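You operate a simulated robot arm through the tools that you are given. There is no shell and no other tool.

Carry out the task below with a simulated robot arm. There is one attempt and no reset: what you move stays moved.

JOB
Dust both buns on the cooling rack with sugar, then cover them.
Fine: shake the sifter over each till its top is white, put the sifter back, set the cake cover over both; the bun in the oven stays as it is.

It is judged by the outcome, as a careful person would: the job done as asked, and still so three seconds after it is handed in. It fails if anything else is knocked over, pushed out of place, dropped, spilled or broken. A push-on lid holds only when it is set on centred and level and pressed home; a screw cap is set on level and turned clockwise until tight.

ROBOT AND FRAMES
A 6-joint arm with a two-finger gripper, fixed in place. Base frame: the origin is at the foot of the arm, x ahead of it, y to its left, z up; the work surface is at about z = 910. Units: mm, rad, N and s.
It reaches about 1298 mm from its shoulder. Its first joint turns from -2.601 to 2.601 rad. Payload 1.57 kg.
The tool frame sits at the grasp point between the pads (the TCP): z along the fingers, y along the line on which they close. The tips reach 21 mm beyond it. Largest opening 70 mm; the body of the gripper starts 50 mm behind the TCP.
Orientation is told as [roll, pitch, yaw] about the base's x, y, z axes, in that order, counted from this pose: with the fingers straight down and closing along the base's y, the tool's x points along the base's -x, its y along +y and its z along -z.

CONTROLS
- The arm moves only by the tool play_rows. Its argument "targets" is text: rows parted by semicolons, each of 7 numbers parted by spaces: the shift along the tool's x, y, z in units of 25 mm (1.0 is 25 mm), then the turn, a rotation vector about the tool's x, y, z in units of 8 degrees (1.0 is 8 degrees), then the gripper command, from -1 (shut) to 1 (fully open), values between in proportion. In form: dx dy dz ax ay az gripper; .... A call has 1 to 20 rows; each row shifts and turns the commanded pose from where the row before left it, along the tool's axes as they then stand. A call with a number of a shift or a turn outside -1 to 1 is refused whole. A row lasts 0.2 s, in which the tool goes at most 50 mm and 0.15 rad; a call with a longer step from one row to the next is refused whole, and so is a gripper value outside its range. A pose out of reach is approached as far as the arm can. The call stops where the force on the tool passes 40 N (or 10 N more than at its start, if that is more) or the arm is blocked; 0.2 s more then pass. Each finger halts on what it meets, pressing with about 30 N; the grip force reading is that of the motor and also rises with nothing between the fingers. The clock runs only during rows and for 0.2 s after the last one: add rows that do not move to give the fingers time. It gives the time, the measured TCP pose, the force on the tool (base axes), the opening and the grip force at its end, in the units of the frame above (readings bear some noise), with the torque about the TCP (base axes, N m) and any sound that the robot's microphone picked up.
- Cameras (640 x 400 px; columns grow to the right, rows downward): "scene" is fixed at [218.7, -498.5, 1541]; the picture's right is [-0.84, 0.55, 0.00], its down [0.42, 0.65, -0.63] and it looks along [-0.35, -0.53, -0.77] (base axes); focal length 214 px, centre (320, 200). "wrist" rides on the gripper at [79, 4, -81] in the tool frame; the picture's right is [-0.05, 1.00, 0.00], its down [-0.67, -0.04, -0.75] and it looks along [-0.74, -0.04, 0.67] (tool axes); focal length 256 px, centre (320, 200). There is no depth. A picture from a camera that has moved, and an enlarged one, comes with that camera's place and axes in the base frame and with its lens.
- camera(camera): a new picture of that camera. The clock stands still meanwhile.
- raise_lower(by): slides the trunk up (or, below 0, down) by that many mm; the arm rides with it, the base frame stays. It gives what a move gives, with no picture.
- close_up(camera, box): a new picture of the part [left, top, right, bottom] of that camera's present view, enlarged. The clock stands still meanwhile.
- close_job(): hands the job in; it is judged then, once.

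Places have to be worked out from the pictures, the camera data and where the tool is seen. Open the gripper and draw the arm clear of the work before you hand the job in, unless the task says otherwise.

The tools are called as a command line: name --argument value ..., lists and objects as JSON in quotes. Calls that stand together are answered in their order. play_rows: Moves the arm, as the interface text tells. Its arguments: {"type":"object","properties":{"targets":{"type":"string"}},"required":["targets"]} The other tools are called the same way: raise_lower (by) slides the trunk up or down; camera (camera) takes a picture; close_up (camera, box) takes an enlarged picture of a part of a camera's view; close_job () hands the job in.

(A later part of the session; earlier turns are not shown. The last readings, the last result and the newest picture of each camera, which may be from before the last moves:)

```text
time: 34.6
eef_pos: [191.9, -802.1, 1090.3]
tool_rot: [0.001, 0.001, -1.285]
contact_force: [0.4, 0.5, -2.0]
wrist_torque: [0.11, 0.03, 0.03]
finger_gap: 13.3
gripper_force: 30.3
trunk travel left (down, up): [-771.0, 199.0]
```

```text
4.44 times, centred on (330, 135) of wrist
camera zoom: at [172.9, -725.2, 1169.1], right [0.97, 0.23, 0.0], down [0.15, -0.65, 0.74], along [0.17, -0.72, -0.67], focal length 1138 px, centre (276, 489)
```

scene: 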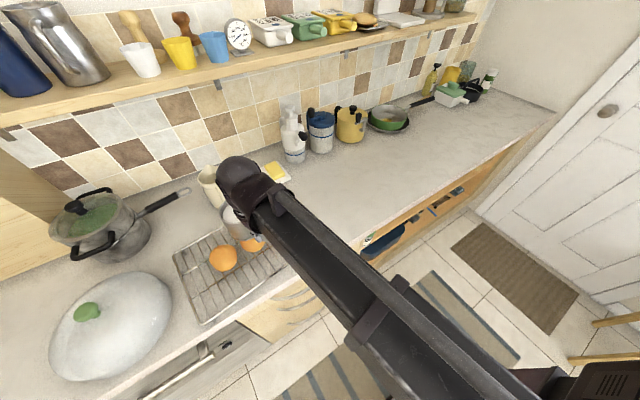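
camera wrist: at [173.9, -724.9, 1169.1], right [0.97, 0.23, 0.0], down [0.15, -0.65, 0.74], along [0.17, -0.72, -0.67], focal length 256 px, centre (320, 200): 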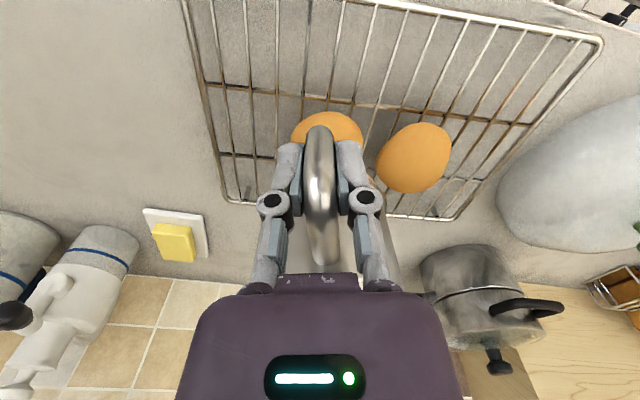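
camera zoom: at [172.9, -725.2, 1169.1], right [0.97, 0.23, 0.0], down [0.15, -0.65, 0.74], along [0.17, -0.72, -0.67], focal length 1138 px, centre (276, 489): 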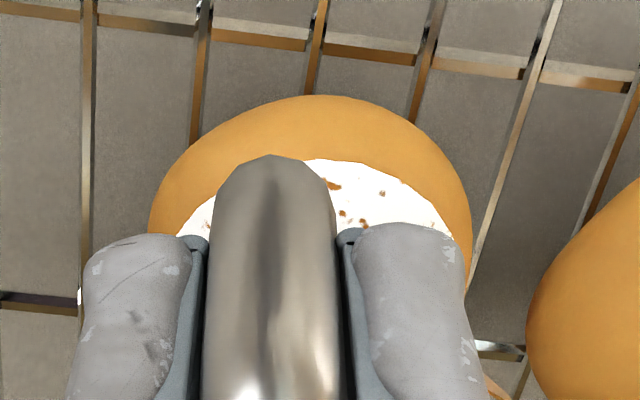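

The flecks didn't change, so that's the finished dusted look; the first bun is done and nothing spilled. I carry the mug gently to the other bun at (306,-865), tool target about (283,-794).

play_rows --targets "-0.018 0.09 0 0 0 0 -1; -0.037 0.181 0 0 0 0 -1; -0.055 0.271 0 0 0 0 -1; -0.074 0.362 0 0 0 0 -1; -0.092 0.452 0 0 0 0 -1; -0.092 0.452 0 0 0 0 -1; -0.092 0.452 0 0 0 0 -1; -0.092 0.452 0 0 0 0 -1; -0.074 0.362 0 0 0 0 -1; -0.055 0.271 0 0 0 0 -1; -0.037 0.181 0 0 0 0 -1; -0.018 0.09 0 0 0 0 -1; 0 0 0 0 0 0 -1"

camera --camera "wrist"

close_up --camera "scene" --box '[160, 140, 340, 300]'

```text
time: 37.4
eef_pos: [284.7, -793.7, 1090.3]
tool_rot: [0.0, 0.0, -1.284]
contact_force: [-0.4, 0.7, -1.4]
wrist_torque: [0.13, 0.04, 0.02]
finger_gap: 13.3
gripper_force: 30.6
trunk travel left (down, up): [-771.0, 199.0]
```

```text
taken
camera wrist: at [265.5, -716.6, 1169.1], right [0.97, 0.23, 0.0], down [0.15, -0.65, 0.74], along [0.17, -0.72, -0.67], focal length 256 px, centre (320, 200)
```

wrist: 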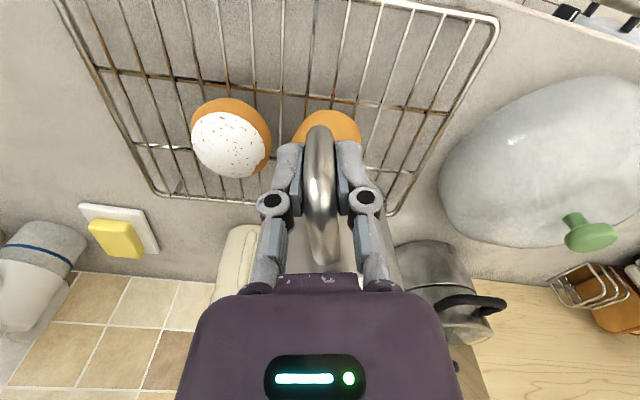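

```text
2.50 times, centred on (250, 220) of scene
camera zoom: at [218.7, -498.5, 1541.0], right [-0.84, 0.55, 0.0], down [0.42, 0.65, -0.63], along [-0.35, -0.53, -0.77], focal length 536 px, centre (495, 150)
```

zoom: 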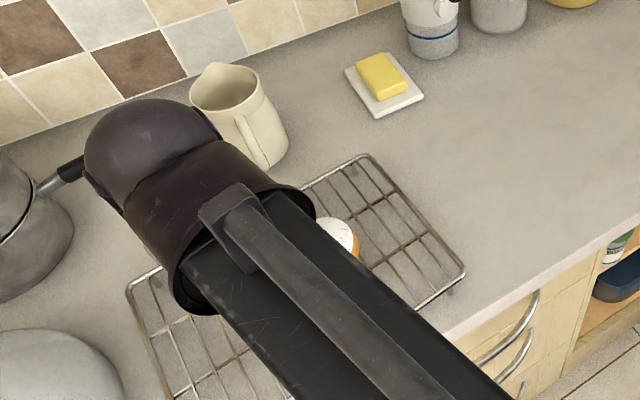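

The first bun's top is clearly white and the rack around it is clean. The mug now sits over the second bun in the same relative position, so I shake with the same strokes.

play_rows --targets "0 0.4 0 0 0 0 -1; 0 -0.8 0 0 0 0 -1; 0 0.8 0 0 0 0 -1; 0 -0.8 0 0 0 0 -1; 0 0.8 0 0 0 0 -1; 0 -0.8 0 0 0 0 -1; 0 0.8 0 0 0 0 -1; 0 -0.8 0 0 0 0 -1; 0 0.8 0 0 0 0 -1; 0 -0.8 0 0 0 0 -1; 0 0.8 0 0 0 0 -1; 0 -0.8 0 0 0 0 -1; 0 0.4 0 0 0 0 -1; 0 0 0 0 0 0 -1"

close_up --camera "wrist" --box '[180, 80, 380, 220]'

```text
time: 40.4
eef_pos: [282.3, -793.6, 1089.6]
tool_rot: [0.001, 0.0, -1.285]
contact_force: [-0.8, -0.8, -2.1]
wrist_torque: [0.1, 0.06, -0.03]
finger_gap: 13.4
gripper_force: 29.9
trunk travel left (down, up): [-771.0, 199.0]
```

```text
2.86 times, centred on (280, 150) of wrist
camera zoom: at [265.2, -716.7, 1169.2], right [0.97, 0.23, 0.0], down [0.15, -0.65, 0.74], along [0.17, -0.72, -0.67], focal length 731 px, centre (434, 343)
```

zoom: 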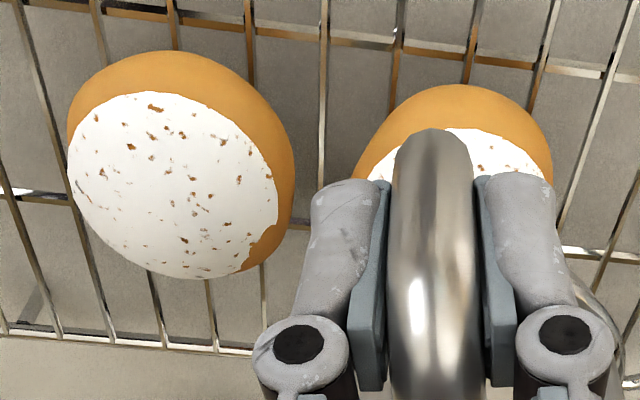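

The second bun is white too; I give one more short burst for certainty and compare.

play_rows --targets "0 0.4 0 0 0 0 -1; 0 -0.8 0 0 0 0 -1; 0 0.8 0 0 0 0 -1; 0 -0.8 0 0 0 0 -1; 0 0.8 0 0 0 0 -1; 0 -0.8 0 0 0 0 -1; 0 0.4 0 0 0 0 -1; 0 0 0 0 0 0 -1"

close_up --camera "wrist" --box '[180, 80, 380, 220]'

```text
time: 42.2
eef_pos: [282.2, -794.4, 1089.2]
tool_rot: [-0.001, 0.0, -1.284]
contact_force: [0.6, -0.5, -1.2]
wrist_torque: [0.13, 0.04, 0.04]
finger_gap: 13.3
gripper_force: 30.2
trunk travel left (down, up): [-771.0, 199.0]
```

```text
2.86 times, centred on (280, 150) of wrist
camera zoom: at [265.0, -716.8, 1169.2], right [0.97, 0.23, 0.0], down [0.15, -0.65, 0.74], along [0.17, -0.72, -0.67], focal length 731 px, centre (434, 343)
```

zoom: 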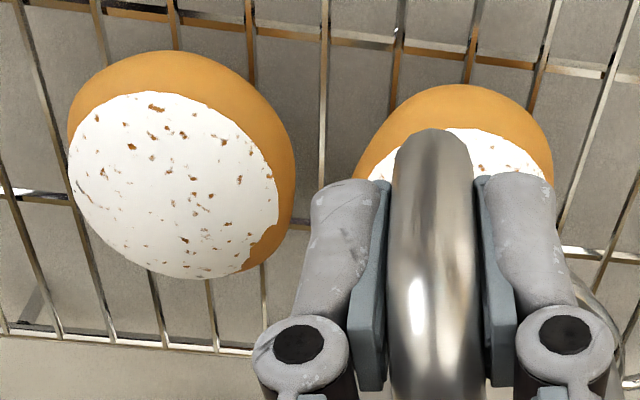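

Both buns are finished. I carry the mug smoothly back to where it stood (tool target about (-11.5,-783)), still at this height.

play_rows --targets "0.048 -0.143 0 0 0 0 -1; 0.096 -0.286 0 0 0 0 -1; 0.144 -0.429 0 0 0 0 -1; 0.192 -0.572 0 0 0 0 -1; 0.24 -0.715 0 0 0 0 -1; 0.289 -0.859 0 0 0 0 -1; 0.289 -0.859 0 0 0 0 -1; 0.289 -0.859 0 0 0 0 -1; 0.289 -0.859 0 0 0 0 -1; 0.289 -0.859 0 0 0 0 -1; 0.289 -0.859 0 0 0 0 -1; 0.289 -0.859 0 0 0 0 -1; 0.289 -0.859 0 0 0 0 -1; 0.24 -0.715 0 0 0 0 -1; 0.192 -0.572 0 0 0 0 -1; 0.144 -0.429 0 0 0 0 -1; 0.096 -0.286 0 0 0 0 -1; 0.048 -0.143 0 0 0 0 -1; 0 0 0 0 0 0 -1"

camera --camera "scene"

camera --camera "wrist"

```text
time: 46.2
eef_pos: [-11.2, -781.6, 1089.4]
tool_rot: [0.0, -0.002, -1.285]
contact_force: [-0.1, -0.1, -1.8]
wrist_torque: [0.12, 0.0, 0.0]
finger_gap: 13.3
gripper_force: 29.9
trunk travel left (down, up): [-771.0, 199.0]
```

```text
taken
```

scene: 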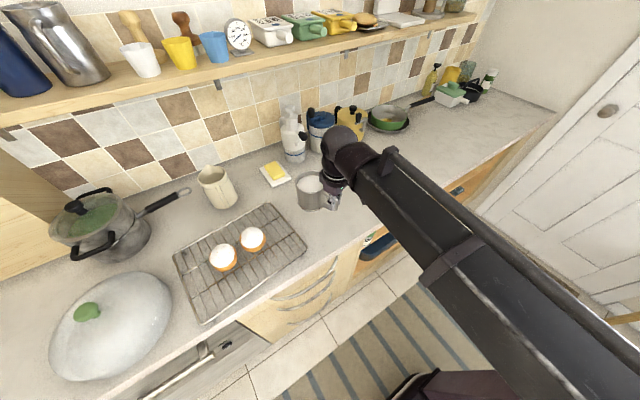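

```text
taken
camera wrist: at [-28.8, -705.8, 1169.0], right [0.97, 0.23, 0.0], down [0.15, -0.65, 0.74], along [0.17, -0.72, -0.67], focal length 256 px, centre (320, 200)
```

wrist: 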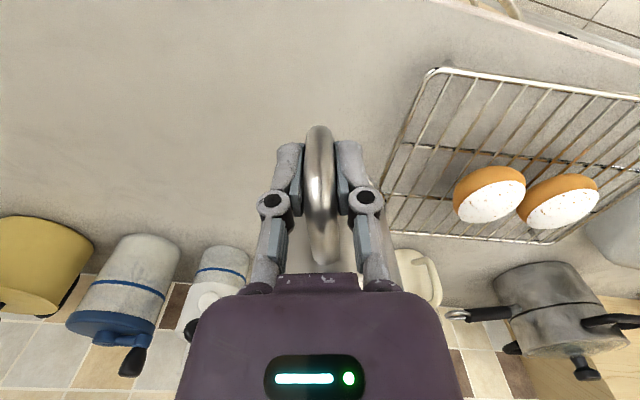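

Both bun tops are white and the mug is back over its place. I lower it: most of the way first, then in small steps until I feel the counter.

raise_lower --by -60

raise_lower --by -45

raise_lower --by -6

```text
time: 47.2
eef_pos: [-11.0, -781.4, 1029.4]
tool_rot: [0.001, 0.0, -1.285]
contact_force: [-0.3, 0.0, -1.5]
wrist_torque: [0.13, 0.03, 0.01]
finger_gap: 13.1
gripper_force: 29.5
trunk travel left (down, up): [-711.0, 259.0]
```

```text
time: 48.0
eef_pos: [-11.2, -782.1, 984.4]
tool_rot: [0.0, 0.0, -1.284]
contact_force: [-0.7, 0.8, -1.5]
wrist_torque: [0.11, 0.03, 0.01]
finger_gap: 13.3
gripper_force: 29.7
trunk travel left (down, up): [-666.0, 304.0]
```

```text
time: 48.6
eef_pos: [-11.1, -782.5, 977.8]
tool_rot: [0.0, 0.0, -1.285]
contact_force: [0.4, 0.0, -2.4]
wrist_torque: [0.16, 0.03, 0.0]
finger_gap: 13.3
gripper_force: 30.0
trunk travel left (down, up): [-660.0, 310.0]
```

About 5 mm to go by the trunk reading; I take the last steps small.

raise_lower --by -3

raise_lower --by -1.5

raise_lower --by -0.5

```text
time: 49.1
eef_pos: [-10.6, -782.2, 974.5]
tool_rot: [0.0, 0.0, -1.284]
contact_force: [0.4, -0.6, -1.4]
wrist_torque: [0.13, 0.06, -0.06]
finger_gap: 13.2
gripper_force: 29.7
trunk travel left (down, up): [-657.0, 313.0]
```

```text
time: 49.6
eef_pos: [-10.4, -783.0, 974.2]
tool_rot: [0.001, 0.0, -1.285]
contact_force: [-0.1, -0.3, -2.3]
wrist_torque: [0.11, 0.03, -0.05]
finger_gap: 13.1
gripper_force: 29.8
trunk travel left (down, up): [-656.0, 314.0]
```

```text
time: 50.1
eef_pos: [-11.2, -782.7, 974.1]
tool_rot: [0.001, -0.001, -1.284]
contact_force: [-0.4, -0.6, -1.7]
wrist_torque: [0.13, 0.08, 0.05]
finger_gap: 12.8
gripper_force: 30.1
trunk travel left (down, up): [-655.0, 315.0]
```

Still carrying its weight (-1.7 N); I go down a millimetre at a time until contact.

raise_lower --by -1

raise_lower --by -0.5

```text
time: 50.6
eef_pos: [-10.6, -780.8, 973.5]
tool_rot: [-0.002, -0.003, -1.284]
contact_force: [-0.4, -3.2, 9.8]
wrist_torque: [-0.54, -0.11, -0.03]
finger_gap: 13.2
gripper_force: 30.2
trunk travel left (down, up): [-654.0, 316.0]
```

```text
time: 51.1
eef_pos: [-11.5, -782.2, 972.8]
tool_rot: [0.0, -0.002, -1.284]
contact_force: [0.0, -3.1, 13.6]
wrist_torque: [-0.63, -0.15, -0.05]
finger_gap: 13.5
gripper_force: 30.0
trunk travel left (down, up): [-654.0, 316.0]
```

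The mug is firmly on the counter (13 N up). I ease off half a millimetre and open the fingers gently.

raise_lower --by 0.5

play_rows --targets "0 0 0 0 0 0 -0.6; 0 0 0 0 0 0 -0.5; 0 0 0 0 0 0 -0.3; 0 0 0 0 0 0 0; 0 0 0 0 0 0 0.4; 0 0 0 0 0 0 0.8; 0 0 0 0 0 0 1; 0 0 0 0 0 0 1"

close_up --camera "wrist" --box '[220, 100, 420, 300]'

close_up --camera "scene" --box '[280, 170, 360, 245]'

```text
time: 51.6
eef_pos: [-11.2, -781.5, 972.1]
tool_rot: [0.001, 0.0, -1.285]
contact_force: [-0.6, -2.1, 6.1]
wrist_torque: [-0.27, -0.11, -0.04]
finger_gap: 13.2
gripper_force: 30.2
trunk travel left (down, up): [-654.0, 316.0]
```

```text
time: 53.4
eef_pos: [-11.5, -782.4, 972.6]
tool_rot: [0.0, 0.0, -1.285]
contact_force: [0.9, 0.2, 0.9]
wrist_torque: [0.0, -0.01, -0.01]
finger_gap: 69.8
gripper_force: 0.1
trunk travel left (down, up): [-654.0, 316.0]
```

```text
2.00 times, centred on (320, 200) of wrist
camera zoom: at [-28.8, -705.5, 1052.2], right [0.97, 0.23, 0.0], down [0.15, -0.65, 0.74], along [0.17, -0.72, -0.67], focal length 512 px, centre (320, 200)
```

zoom: 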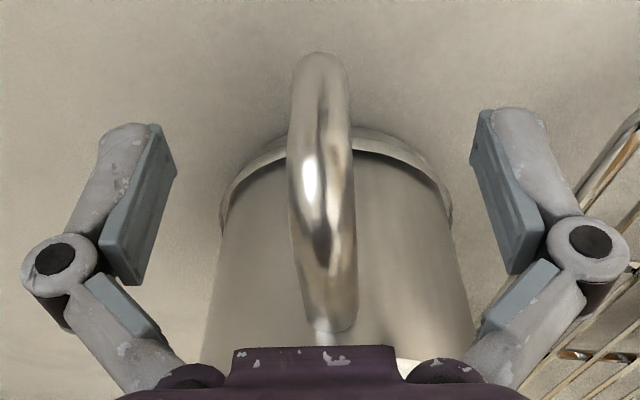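

```text
5.33 times, centred on (320, 208) of scene
camera zoom: at [218.7, -498.5, 1541.0], right [-0.84, 0.55, 0.0], down [0.42, 0.65, -0.63], along [-0.35, -0.53, -0.77], focal length 1144 px, centre (320, 160)
```

zoom: 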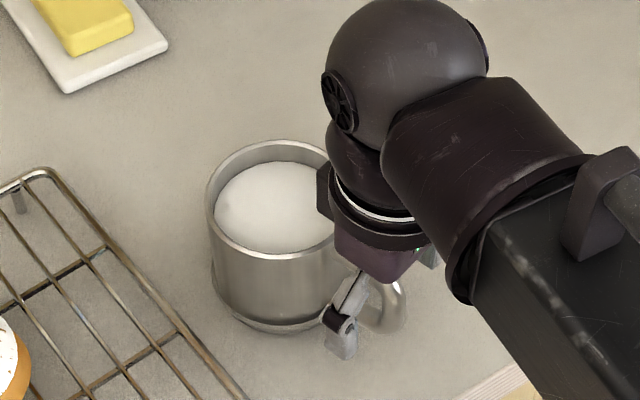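

The mug stands where it was. I raise the gripper clear of it and check the whole scene.

raise_lower --by 60

raise_lower --by 130

camera --camera "scene"

```text
time: 54.4
eef_pos: [-11.6, -782.2, 1033.0]
tool_rot: [-0.001, 0.001, -1.284]
contact_force: [-0.1, -0.8, -0.1]
wrist_torque: [-0.02, -0.02, -0.01]
finger_gap: 70.2
gripper_force: 0.1
trunk travel left (down, up): [-714.0, 256.0]
```

```text
time: 56.0
eef_pos: [-11.7, -781.7, 1162.9]
tool_rot: [0.0, 0.001, -1.285]
contact_force: [0.4, -1.2, 0.0]
wrist_torque: [-0.02, -0.01, 0.01]
finger_gap: 69.9
gripper_force: 0.2
trunk travel left (down, up): [-844.0, 126.0]
```

```text
taken
```

scene: 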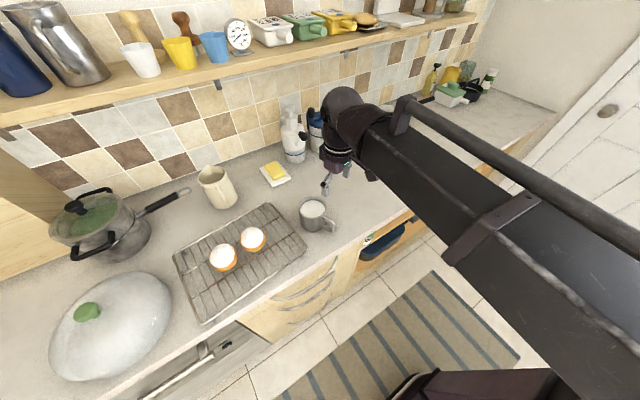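

All is in order. I move across at this height toward the cake cover's knob (estimated near (583,-866), z about 1024), in two stages.

play_rows --targets "-0.374 0.923 0 0 0 0 1; -0.374 0.923 0 0 0 0 1; -0.374 0.923 0 0 0 0 1; -0.374 0.923 0 0 0 0 1; -0.374 0.923 0 0 0 0 1; -0.374 0.923 0 0 0 0 1; -0.374 0.923 0 0 0 0 1; -0.374 0.923 0 0 0 0 1; -0.374 0.923 0 0 0 0 1; -0.374 0.923 0 0 0 0 1; -0.374 0.923 0 0 0 0 1; -0.374 0.923 0 0 0 0 1; 0 0 0 0 0 0 1"

camera --camera "scene"

camera --camera "wrist"

```text
time: 58.8
eef_pos: [286.9, -809.8, 1163.1]
tool_rot: [0.0, 0.002, -1.285]
contact_force: [0.0, 0.4, 0.0]
wrist_torque: [0.0, 0.0, 0.0]
finger_gap: 70.0
gripper_force: 0.0
trunk travel left (down, up): [-844.0, 126.0]
```

```text
taken
```

scene: 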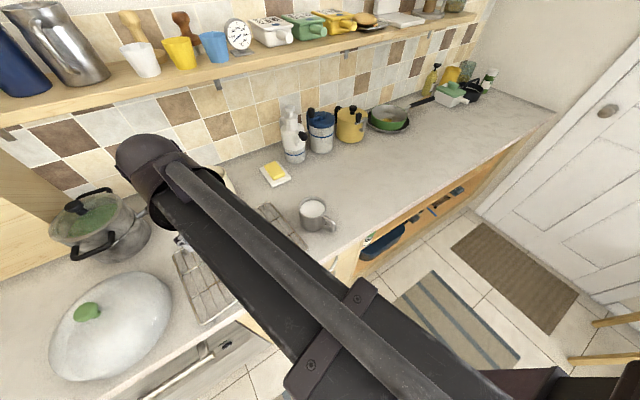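

```text
taken
camera wrist: at [269.2, -733.8, 1242.3], right [0.97, 0.23, 0.0], down [0.15, -0.65, 0.74], along [0.17, -0.72, -0.67], focal length 256 px, centre (320, 200)
```

wrist: 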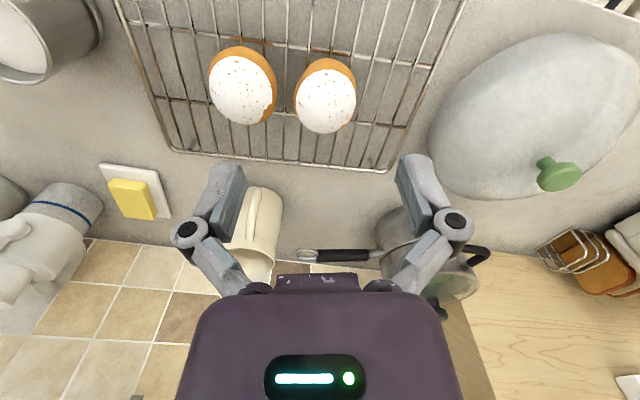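

The wrist view puts the knob cap at about (585,-866). I continue to just short of it at the same height.

play_rows --targets "-0.424 0.907 0 0 0 0 1; -0.424 0.907 0 0 0 0 1; -0.424 0.907 0 0 0 0 1; -0.424 0.907 0 0 0 0 1; -0.424 0.907 0 0 0 0 1; -0.424 0.907 0 0 0 0 1; -0.424 0.907 0 0 0 0 1; -0.424 0.907 0 0 0 0 1; -0.424 0.907 0 0 0 0 1; -0.424 0.907 0 0 0 0 1; -0.424 0.907 0 0 0 0 1; -0.424 0.907 0 0 0 0 1; 0 0 0 0 0 0 1"

camera --camera "scene"

camera --camera "wrist"

```text
time: 61.6
eef_pos: [584.1, -856.4, 1162.5]
tool_rot: [-0.001, -0.002, -1.284]
contact_force: [0.5, 0.8, -0.7]
wrist_torque: [0.01, -0.02, 0.03]
finger_gap: 69.9
gripper_force: 0.1
trunk travel left (down, up): [-844.0, 126.0]
```

```text
taken
```

scene: 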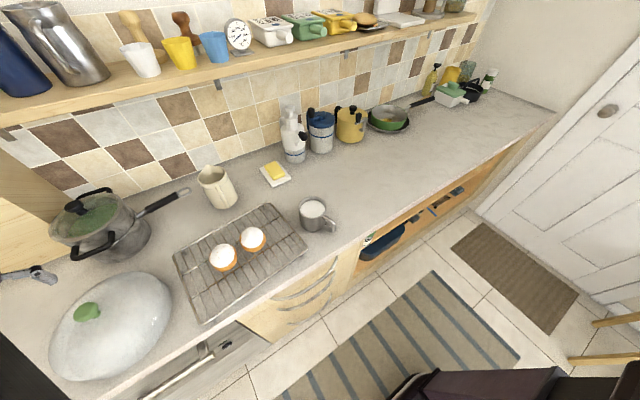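

```text
taken
camera wrist: at [566.1, -779.1, 1242.4], right [0.97, 0.23, 0.0], down [0.15, -0.65, 0.74], along [0.17, -0.72, -0.67], focal length 256 px, centre (320, 200)
```

wrist: 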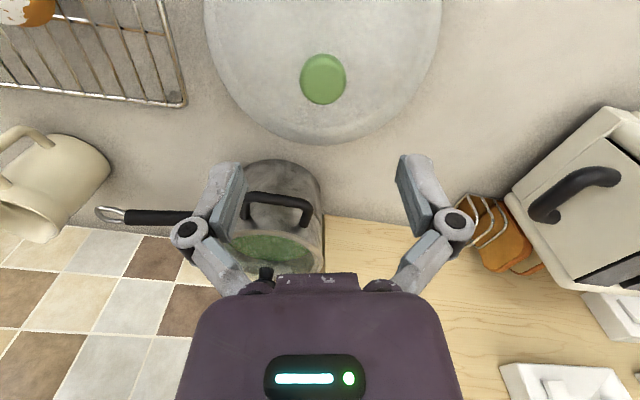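

The knob is at about (589,-866) and its cap is ~38 mm wide, while the cover's rim radius is about 133 mm. I shift the tool over the knob and lower part-way for a closer look at its height.

play_rows --targets "-0.21 0.04 0 0 0 0 1; -0.21 0.04 0 0 0 0 1; 0 0 0 0 0 0 1"

raise_lower --by -70

camera --camera "wrist"

camera --camera "scene"

```text
time: 62.4
eef_pos: [588.4, -865.7, 1162.2]
tool_rot: [0.001, -0.001, -1.286]
contact_force: [0.0, 0.2, 0.5]
wrist_torque: [-0.03, -0.02, -0.01]
finger_gap: 69.9
gripper_force: 0.0
trunk travel left (down, up): [-844.0, 126.0]
```

```text
time: 63.5
eef_pos: [589.3, -865.7, 1093.4]
tool_rot: [0.0, 0.002, -1.285]
contact_force: [0.5, 0.2, 0.3]
wrist_torque: [-0.01, -0.01, 0.0]
finger_gap: 69.9
gripper_force: 0.1
trunk travel left (down, up): [-774.0, 196.0]
```

```text
taken
camera wrist: at [571.0, -788.8, 1172.3], right [0.97, 0.23, 0.0], down [0.15, -0.65, 0.74], along [0.17, -0.72, -0.67], focal length 256 px, centre (320, 200)
```

wrist: 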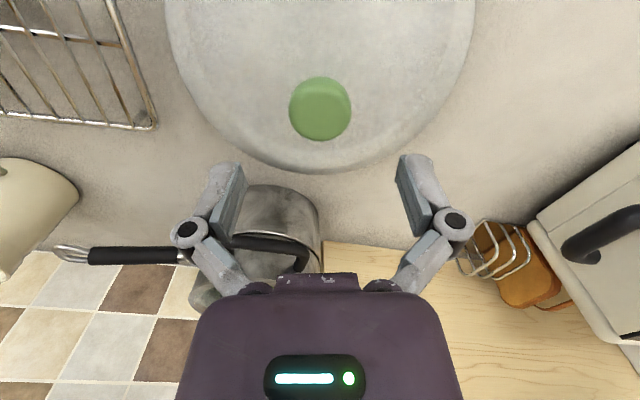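

```text
taken
```

scene: 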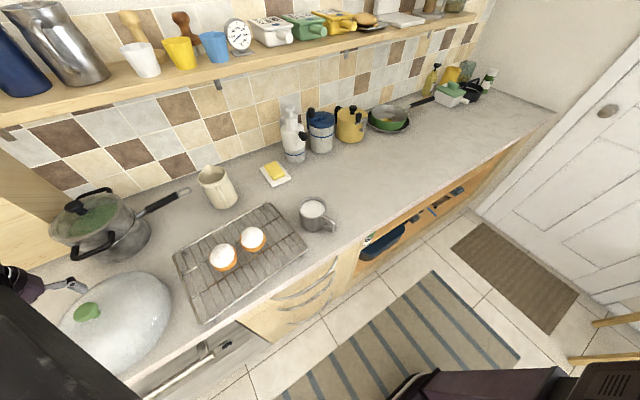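

The knob cap's centre is at about z=1025 right below the tool. I zoom in with the scene camera to see the gap between cap and dome.

close_up --camera "scene" --box '[40, 260, 180, 390]'

close_up --camera "wrist" --box '[240, 50, 400, 200]'

```text
3.08 times, centred on (110, 325) of scene
camera zoom: at [218.7, -498.5, 1541.0], right [-0.84, 0.55, 0.0], down [0.42, 0.65, -0.63], along [-0.35, -0.53, -0.77], focal length 660 px, centre (966, -185)
```

zoom: 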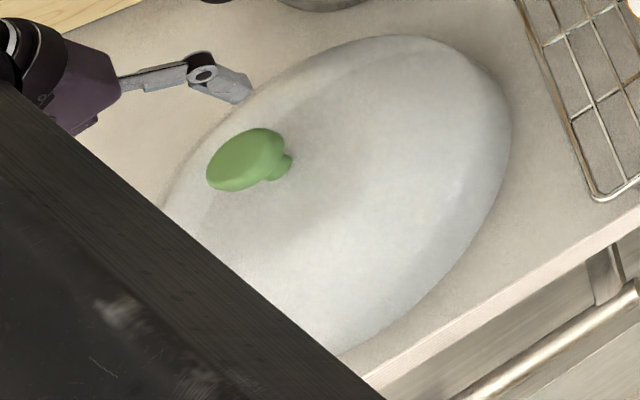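

```text
2.67 times, centred on (320, 125) of wrist
camera zoom: at [571.0, -788.8, 1172.3], right [0.97, 0.23, 0.0], down [0.15, -0.65, 0.74], along [0.17, -0.72, -0.67], focal length 683 px, centre (320, 400)
```

zoom: 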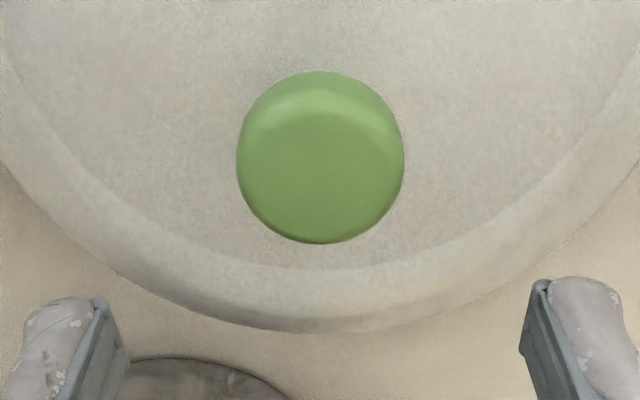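

The knob is centred right under the tool (within ~1 mm): stem from about z=995, cap about 1012–1035. I lower to a TCP height of about 1028 so the pads cover the cap and the tips stay above the dome.

raise_lower --by -50

close_up --camera "wrist" --box '[200, 80, 440, 280]'

close_up --camera "scene" --box '[0, 240, 180, 400]'

```text
time: 64.4
eef_pos: [589.0, -866.0, 1042.4]
tool_rot: [0.0, -0.001, -1.286]
contact_force: [-0.4, 0.6, 1.3]
wrist_torque: [0.01, 0.0, -0.02]
finger_gap: 70.1
gripper_force: 0.0
trunk travel left (down, up): [-724.0, 246.0]
```

```text
2.00 times, centred on (320, 180) of wrist
camera zoom: at [571.0, -788.8, 1122.3], right [0.97, 0.23, 0.0], down [0.15, -0.65, 0.74], along [0.17, -0.72, -0.67], focal length 512 px, centre (320, 240)
```

zoom: 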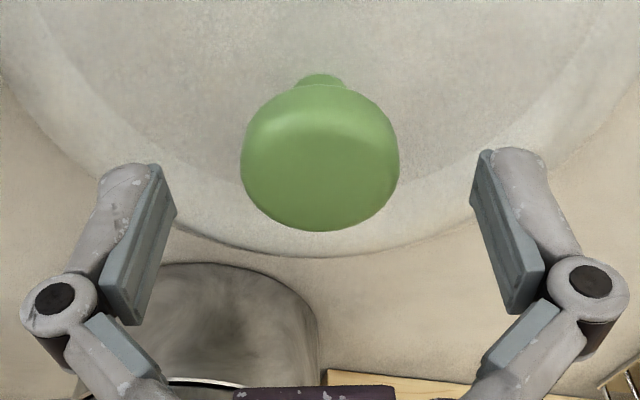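

```text
2.50 times, centred on (90, 320) of scene
camera zoom: at [218.7, -498.5, 1541.0], right [-0.84, 0.55, 0.0], down [0.42, 0.65, -0.63], along [-0.35, -0.53, -0.77], focal length 536 px, centre (895, -100)
```

zoom: 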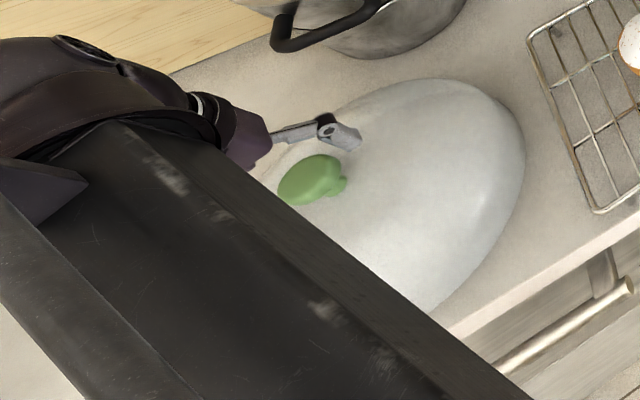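

The cap spans about z=1015–1036, centred in the fingers. I lower 13 mm more (tips at ~1008, above the dome) and close on it.

raise_lower --by -13

play_rows --targets "0 0 0 0 0 0 0.6; 0 0 0 0 0 0 0.3; 0 0 0 0 0 0 0; 0 0 0 0 0 0 -0.3; 0 0 0 0 0 0 -0.6; 0 0 0 0 0 0 -1; 0 0 0 0 0 0 -1; 0 0 0 0 0 0 -1"

close_up --camera "wrist" --box '[200, 80, 440, 280]'

```text
time: 65.0
eef_pos: [589.0, -865.4, 1030.1]
tool_rot: [-0.001, -0.001, -1.285]
contact_force: [0.8, 0.6, 0.1]
wrist_torque: [0.0, -0.01, 0.0]
finger_gap: 70.0
gripper_force: 0.0
trunk travel left (down, up): [-711.0, 259.0]
```

```text
time: 66.8
eef_pos: [589.3, -865.1, 1029.3]
tool_rot: [-0.001, 0.0, -1.286]
contact_force: [0.6, -1.6, 1.6]
wrist_torque: [-0.04, -0.01, -0.03]
finger_gap: 37.8
gripper_force: 29.9
trunk travel left (down, up): [-711.0, 259.0]
```

```text
2.00 times, centred on (320, 180) of wrist
camera zoom: at [570.9, -788.9, 1109.3], right [0.97, 0.23, 0.0], down [0.15, -0.65, 0.74], along [0.17, -0.72, -0.67], focal length 512 px, centre (320, 240)
```

zoom: 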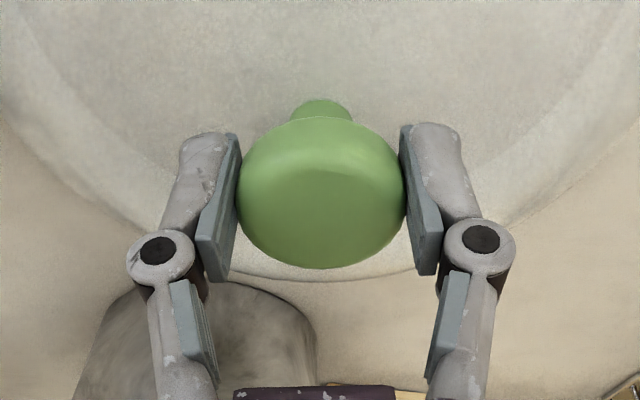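

The knob is gripped at 37.8 mm with 30 N. I lift in small steps, watching the grip.

raise_lower --by 4

play_rows --targets "0 0 0 0 0 0 -1; 0 0 0 0 0 0 -1"

raise_lower --by 6

camera --camera "wrist"

close_up --camera "scene" --box '[0, 240, 200, 400]'

```text
time: 67.4
eef_pos: [590.0, -866.4, 1034.0]
tool_rot: [0.0, -0.001, -1.287]
contact_force: [-0.2, 0.3, -2.4]
wrist_torque: [0.03, 0.0, 0.03]
finger_gap: 38.0
gripper_force: 29.7
trunk travel left (down, up): [-715.0, 255.0]
```

```text
time: 68.0
eef_pos: [587.7, -865.2, 1033.6]
tool_rot: [-0.001, 0.001, -1.284]
contact_force: [0.5, -0.5, -1.8]
wrist_torque: [0.03, 0.01, -0.01]
finger_gap: 38.0
gripper_force: 30.2
trunk travel left (down, up): [-715.0, 255.0]
```

```text
time: 68.5
eef_pos: [588.5, -865.5, 1039.6]
tool_rot: [-0.001, 0.0, -1.283]
contact_force: [0.0, 0.2, -2.2]
wrist_torque: [-0.01, 0.03, -0.04]
finger_gap: 37.5
gripper_force: 29.5
trunk travel left (down, up): [-721.0, 249.0]
```

```text
taken
camera wrist: at [571.2, -789.2, 1118.9], right [0.97, 0.23, 0.0], down [0.15, -0.65, 0.74], along [0.17, -0.72, -0.67], focal length 256 px, centre (320, 200)
```

wrist: 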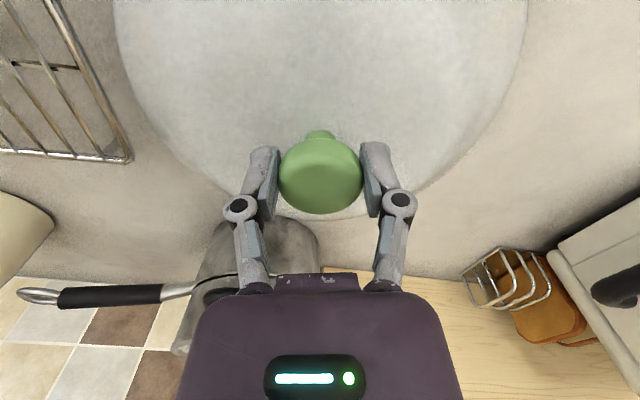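

```text
2.50 times, centred on (100, 320) of scene
camera zoom: at [218.7, -498.5, 1541.0], right [-0.84, 0.55, 0.0], down [0.42, 0.65, -0.63], along [-0.35, -0.53, -0.77], focal length 536 px, centre (870, -100)
```

zoom: 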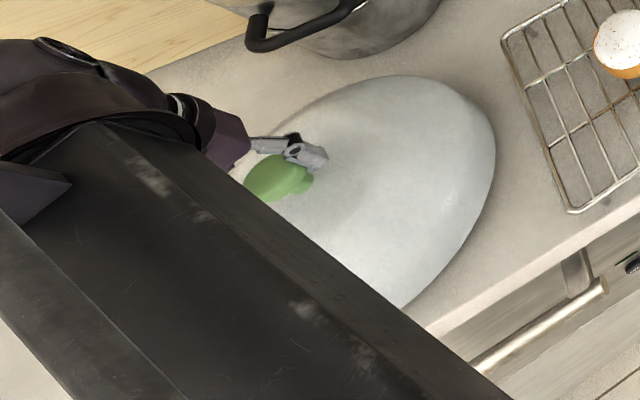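

The cover hangs level, weighs only about 2 N, and the grip is steady at 30 N. I keep raising, checking each reading.

raise_lower --by 10

raise_lower --by 15

raise_lower --by 15

raise_lower --by 15

```text
time: 69.1
eef_pos: [589.5, -865.3, 1049.9]
tool_rot: [-0.001, 0.001, -1.285]
contact_force: [0.5, -0.4, -2.3]
wrist_torque: [0.03, 0.02, -0.02]
finger_gap: 37.6
gripper_force: 29.7
trunk travel left (down, up): [-731.0, 239.0]
```

```text
time: 69.7
eef_pos: [589.1, -864.8, 1064.9]
tool_rot: [-0.001, 0.0, -1.285]
contact_force: [-0.2, 1.5, -2.3]
wrist_torque: [0.04, 0.0, 0.02]
finger_gap: 38.0
gripper_force: 30.3
trunk travel left (down, up): [-746.0, 224.0]
```

```text
time: 70.3
eef_pos: [589.7, -864.7, 1079.4]
tool_rot: [0.001, -0.001, -1.283]
contact_force: [-0.3, 0.4, -1.5]
wrist_torque: [0.01, 0.01, 0.0]
finger_gap: 38.0
gripper_force: 30.2
trunk travel left (down, up): [-761.0, 209.0]
```

```text
time: 71.0
eef_pos: [588.6, -865.3, 1094.4]
tool_rot: [0.0, 0.0, -1.284]
contact_force: [-0.1, -0.1, -2.0]
wrist_torque: [0.0, -0.01, -0.01]
finger_gap: 37.8
gripper_force: 30.2
trunk travel left (down, up): [-776.0, 194.0]
```

65 mm up with a steady grip. I raise about 65 mm more so the rim clears the buns with margin.

raise_lower --by 20

raise_lower --by 20

raise_lower --by 25

camera --camera "scene"

camera --camera "wrist"

```text
time: 71.7
eef_pos: [589.4, -866.9, 1115.2]
tool_rot: [-0.001, -0.001, -1.284]
contact_force: [-0.2, 0.1, -1.0]
wrist_torque: [0.0, -0.01, -0.03]
finger_gap: 37.8
gripper_force: 30.4
trunk travel left (down, up): [-796.0, 174.0]
```

```text
time: 72.3
eef_pos: [588.0, -865.3, 1134.3]
tool_rot: [0.001, -0.001, -1.284]
contact_force: [-0.2, -0.4, -1.5]
wrist_torque: [0.01, -0.02, 0.0]
finger_gap: 37.8
gripper_force: 30.1
trunk travel left (down, up): [-816.0, 154.0]
```

```text
time: 73.0
eef_pos: [589.3, -865.9, 1159.7]
tool_rot: [0.001, -0.002, -1.284]
contact_force: [0.0, 0.5, -3.5]
wrist_torque: [0.03, 0.01, 0.03]
finger_gap: 37.9
gripper_force: 30.0
trunk travel left (down, up): [-841.0, 129.0]
```

```text
taken
```

scene: 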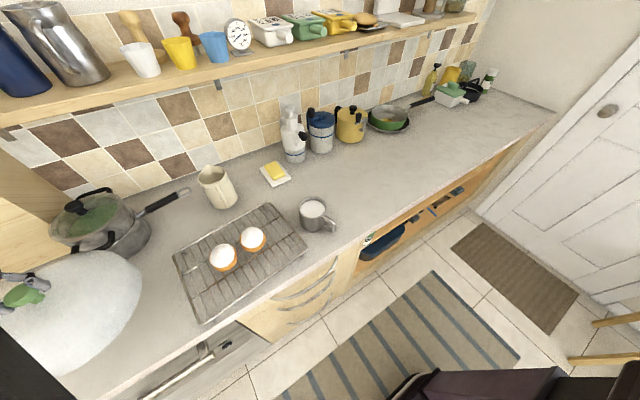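

```text
taken
camera wrist: at [571.2, -789.2, 1238.9], right [0.97, 0.23, 0.0], down [0.15, -0.65, 0.74], along [0.17, -0.72, -0.67], focal length 256 px, centre (320, 200)
```

wrist: 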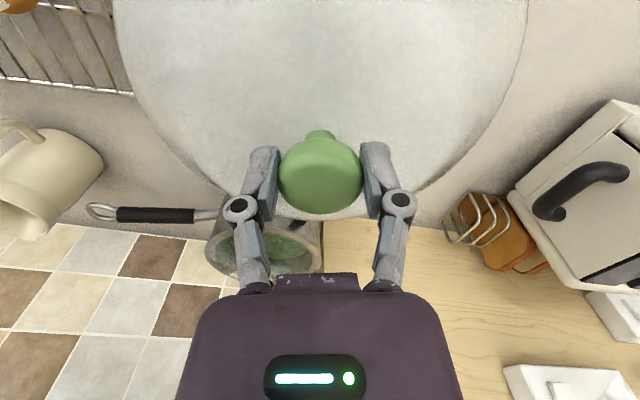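

The cover's rim is now at about z=1040, well above the bun tops. I carry it smoothly to above the midpoint of the buns, (260,-871).

play_rows --targets "0.042 -0.151 0 0 0 0 -1; 0.084 -0.301 0 0 0 0 -1; 0.126 -0.452 0 0 0 0 -1; 0.168 -0.602 0 0 0 0 -1; 0.21 -0.753 0 0 0 0 -1; 0.252 -0.904 0 0 0 0 -1; 0.252 -0.904 0 0 0 0 -1; 0.252 -0.904 0 0 0 0 -1; 0.252 -0.904 0 0 0 0 -1; 0.252 -0.904 0 0 0 0 -1; 0.252 -0.904 0 0 0 0 -1; 0.252 -0.904 0 0 0 0 -1; 0.252 -0.904 0 0 0 0 -1; 0.252 -0.904 0 0 0 0 -1; 0.21 -0.753 0 0 0 0 -1; 0.168 -0.602 0 0 0 0 -1; 0.126 -0.452 0 0 0 0 -1; 0.084 -0.301 0 0 0 0 -1; 0.042 -0.151 0 0 0 0 -1; 0 0 0 0 0 0 -1"

camera --camera "scene"

camera --camera "wrist"

```text
time: 77.2
eef_pos: [260.7, -871.3, 1159.1]
tool_rot: [0.0, 0.001, -1.284]
contact_force: [-0.1, 0.0, -1.6]
wrist_torque: [0.0, -0.03, 0.01]
finger_gap: 37.9
gripper_force: 30.1
trunk travel left (down, up): [-841.0, 129.0]
```

```text
taken
```

scene: 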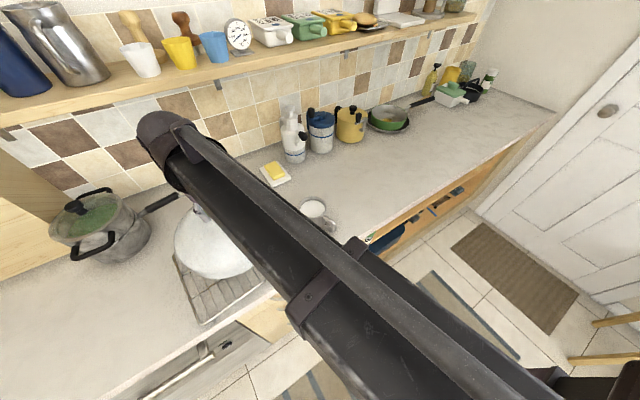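

```text
taken
camera wrist: at [243.1, -793.6, 1239.0], right [0.97, 0.23, 0.0], down [0.15, -0.65, 0.74], along [0.17, -0.72, -0.67], focal length 256 px, centre (320, 200)
```

wrist: 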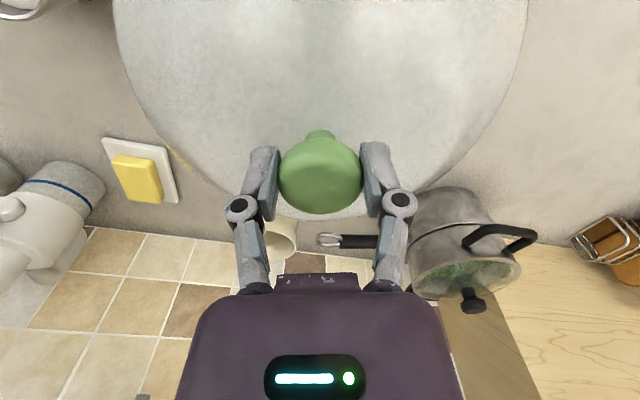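

The cover hangs centred over the buns. I estimate the rack top at z≈945, so contact should come near TCP 1065; I lower to about 1082 first, then in small steps.

raise_lower --by -45

raise_lower --by -30

close_up --camera "scene" --box '[150, 170, 340, 340]'

camera --camera "wrist"

```text
time: 78.1
eef_pos: [260.7, -870.6, 1115.6]
tool_rot: [0.0, -0.002, -1.286]
contact_force: [-0.8, 1.1, -2.0]
wrist_torque: [0.0, 0.04, 0.01]
finger_gap: 37.8
gripper_force: 29.7
trunk travel left (down, up): [-796.0, 174.0]
```

```text
time: 78.9
eef_pos: [261.1, -870.2, 1085.3]
tool_rot: [0.002, 0.0, -1.285]
contact_force: [0.4, 0.0, -2.0]
wrist_torque: [0.02, -0.02, -0.02]
finger_gap: 37.7
gripper_force: 30.2
trunk travel left (down, up): [-766.0, 204.0]
```

```text
2.35 times, centred on (245, 255) of scene
camera zoom: at [218.7, -498.5, 1541.0], right [-0.84, 0.55, 0.0], down [0.42, 0.65, -0.63], along [-0.35, -0.53, -0.77], focal length 505 px, centre (496, 71)
```

zoom: 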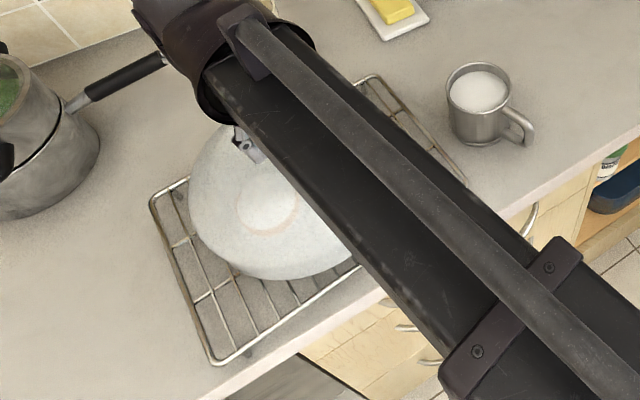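

```text
taken
camera wrist: at [243.0, -793.5, 1164.1], right [0.97, 0.23, 0.0], down [0.15, -0.65, 0.74], along [0.17, -0.72, -0.67], focal length 256 px, centre (320, 200)
```

wrist: 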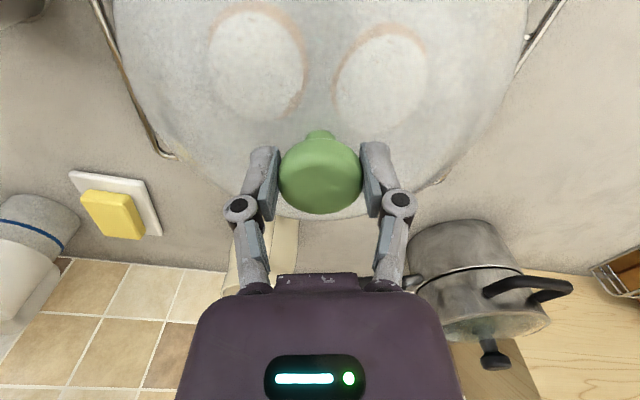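

The cover is translucent, and the buns show symmetrically inside it. I continue lowering in small steps until the rack takes the load.

raise_lower --by -10

raise_lower --by -5

raise_lower --by -3

```text
time: 79.4
eef_pos: [261.1, -869.7, 1074.0]
tool_rot: [0.001, 0.001, -1.284]
contact_force: [0.9, 0.4, -1.9]
wrist_torque: [0.01, 0.0, 0.02]
finger_gap: 37.8
gripper_force: 29.8
trunk travel left (down, up): [-756.0, 214.0]
```

```text
time: 80.0
eef_pos: [259.7, -871.1, 1069.7]
tool_rot: [-0.001, 0.0, -1.285]
contact_force: [0.0, 0.6, -1.9]
wrist_torque: [0.0, -0.03, -0.02]
finger_gap: 37.8
gripper_force: 30.0
trunk travel left (down, up): [-751.0, 219.0]
```

```text
time: 80.5
eef_pos: [261.3, -869.7, 1067.3]
tool_rot: [0.0, 0.0, -1.285]
contact_force: [-0.4, 1.3, -2.6]
wrist_torque: [0.02, 0.01, 0.0]
finger_gap: 37.9
gripper_force: 29.6
trunk travel left (down, up): [-748.0, 222.0]
```

No contact yet at 1067; I continue 2–3 mm at a time.

raise_lower --by -2.5

raise_lower --by -2

raise_lower --by -2

raise_lower --by -2

```text
time: 81.0
eef_pos: [261.6, -870.2, 1064.1]
tool_rot: [0.002, -0.001, -1.284]
contact_force: [-0.8, 0.4, -0.9]
wrist_torque: [0.02, 0.01, 0.0]
finger_gap: 37.7
gripper_force: 29.7
trunk travel left (down, up): [-746.0, 224.0]
```

```text
time: 81.5
eef_pos: [260.2, -870.6, 1062.4]
tool_rot: [0.001, 0.0, -1.285]
contact_force: [0.2, -0.1, -2.0]
wrist_torque: [0.03, 0.0, 0.0]
finger_gap: 37.6
gripper_force: 29.7
trunk travel left (down, up): [-744.0, 226.0]
```

```text
time: 82.1
eef_pos: [260.6, -871.1, 1059.6]
tool_rot: [0.001, -0.001, -1.286]
contact_force: [-0.5, 0.2, -1.6]
wrist_torque: [0.02, 0.01, 0.0]
finger_gap: 37.6
gripper_force: 30.2
trunk travel left (down, up): [-742.0, 228.0]
```

```text
time: 82.6
eef_pos: [261.1, -869.4, 1059.8]
tool_rot: [0.001, -0.002, -1.284]
contact_force: [1.8, -8.0, 20.5]
wrist_torque: [-0.27, -0.08, -0.04]
finger_gap: 38.1
gripper_force: 30.1
trunk travel left (down, up): [-740.0, 230.0]
```

Contact: 20 N upward at TCP about 1059.5 (rim at ~z=940, the rack). I ease off a millimetre and check the picture before letting go.

raise_lower --by 1

camera --camera "wrist"

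close_up --camera "scene" --box '[150, 170, 340, 340]'

```text
time: 83.1
eef_pos: [261.7, -869.7, 1059.0]
tool_rot: [0.0, 0.0, -1.285]
contact_force: [1.4, -2.7, 6.3]
wrist_torque: [-0.71, -0.17, -0.03]
finger_gap: 37.8
gripper_force: 30.1
trunk travel left (down, up): [-741.0, 229.0]
```

```text
taken
camera wrist: at [242.8, -792.8, 1138.9], right [0.97, 0.23, 0.0], down [0.15, -0.65, 0.74], along [0.17, -0.72, -0.67], focal length 256 px, centre (320, 200)
```

wrist: 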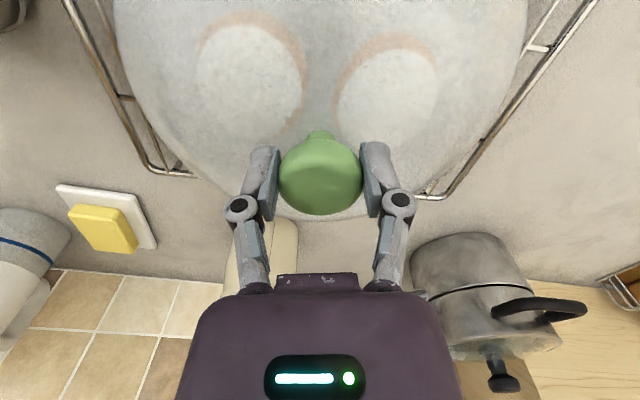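

```text
2.35 times, centred on (245, 255) of scene
camera zoom: at [218.7, -498.5, 1541.0], right [-0.84, 0.55, 0.0], down [0.42, 0.65, -0.63], along [-0.35, -0.53, -0.77], focal length 505 px, centre (496, 71)
```

zoom: 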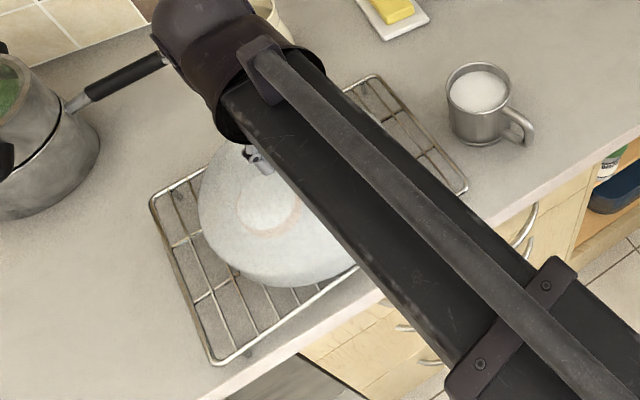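

The cover rests on the rack with both buns inside and clearly away from its wall. I open the fingers slowly.

play_rows --targets "0 0 0 0 0 0 0.1; 0 0 0 0 0 0 0.2; 0 0 0 0 0 0 0.35; 0 0 0 0 0 0 0.55; 0 0 0 0 0 0 0.8; 0 0 0 0 0 0 1; 0 0 0 0 0 0 1"

camera --camera "wrist"

```text
time: 84.7
eef_pos: [261.3, -870.9, 1059.2]
tool_rot: [-0.002, 0.0, -1.284]
contact_force: [0.0, 0.2, 0.5]
wrist_torque: [0.02, 0.0, 0.0]
finger_gap: 69.8
gripper_force: 0.0
trunk travel left (down, up): [-741.0, 229.0]
```

```text
taken
camera wrist: at [243.0, -793.4, 1138.7], right [0.97, 0.23, 0.0], down [0.15, -0.65, 0.74], along [0.17, -0.72, -0.67], focal length 256 px, centre (320, 200)
```

wrist: 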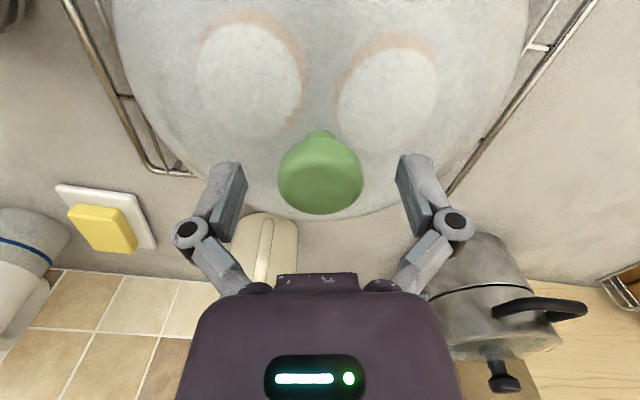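

The cover stayed put on release. I raise the gripper straight up, clear of the knob, and look.

raise_lower --by 40

raise_lower --by 90

camera --camera "wrist"

camera --camera "scene"

```text
time: 85.5
eef_pos: [261.2, -869.9, 1099.8]
tool_rot: [0.0, 0.0, -1.286]
contact_force: [-0.5, 0.5, -0.7]
wrist_torque: [0.02, 0.0, 0.01]
finger_gap: 69.9
gripper_force: 0.2
trunk travel left (down, up): [-781.0, 189.0]
```

```text
time: 86.8
eef_pos: [262.0, -870.1, 1188.8]
tool_rot: [-0.001, -0.001, -1.284]
contact_force: [-0.2, 0.0, -0.4]
wrist_torque: [-0.01, -0.01, 0.01]
finger_gap: 70.2
gripper_force: 0.0
trunk travel left (down, up): [-871.0, 99.0]
```

```text
taken
camera wrist: at [243.0, -793.5, 1268.6], right [0.97, 0.23, 0.0], down [0.15, -0.65, 0.74], along [0.17, -0.72, -0.67], focal length 256 px, centre (320, 200)
```

wrist: 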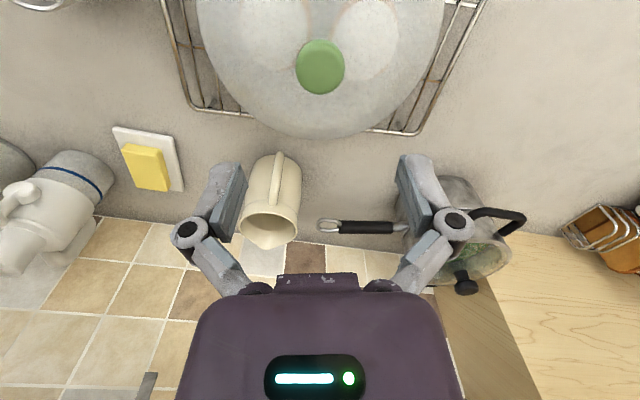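

```text
taken
```

scene: 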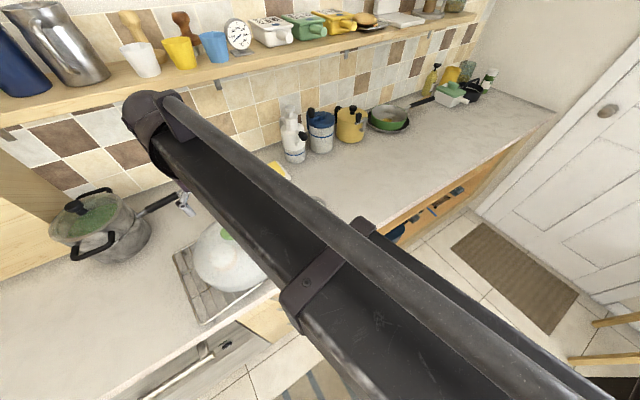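

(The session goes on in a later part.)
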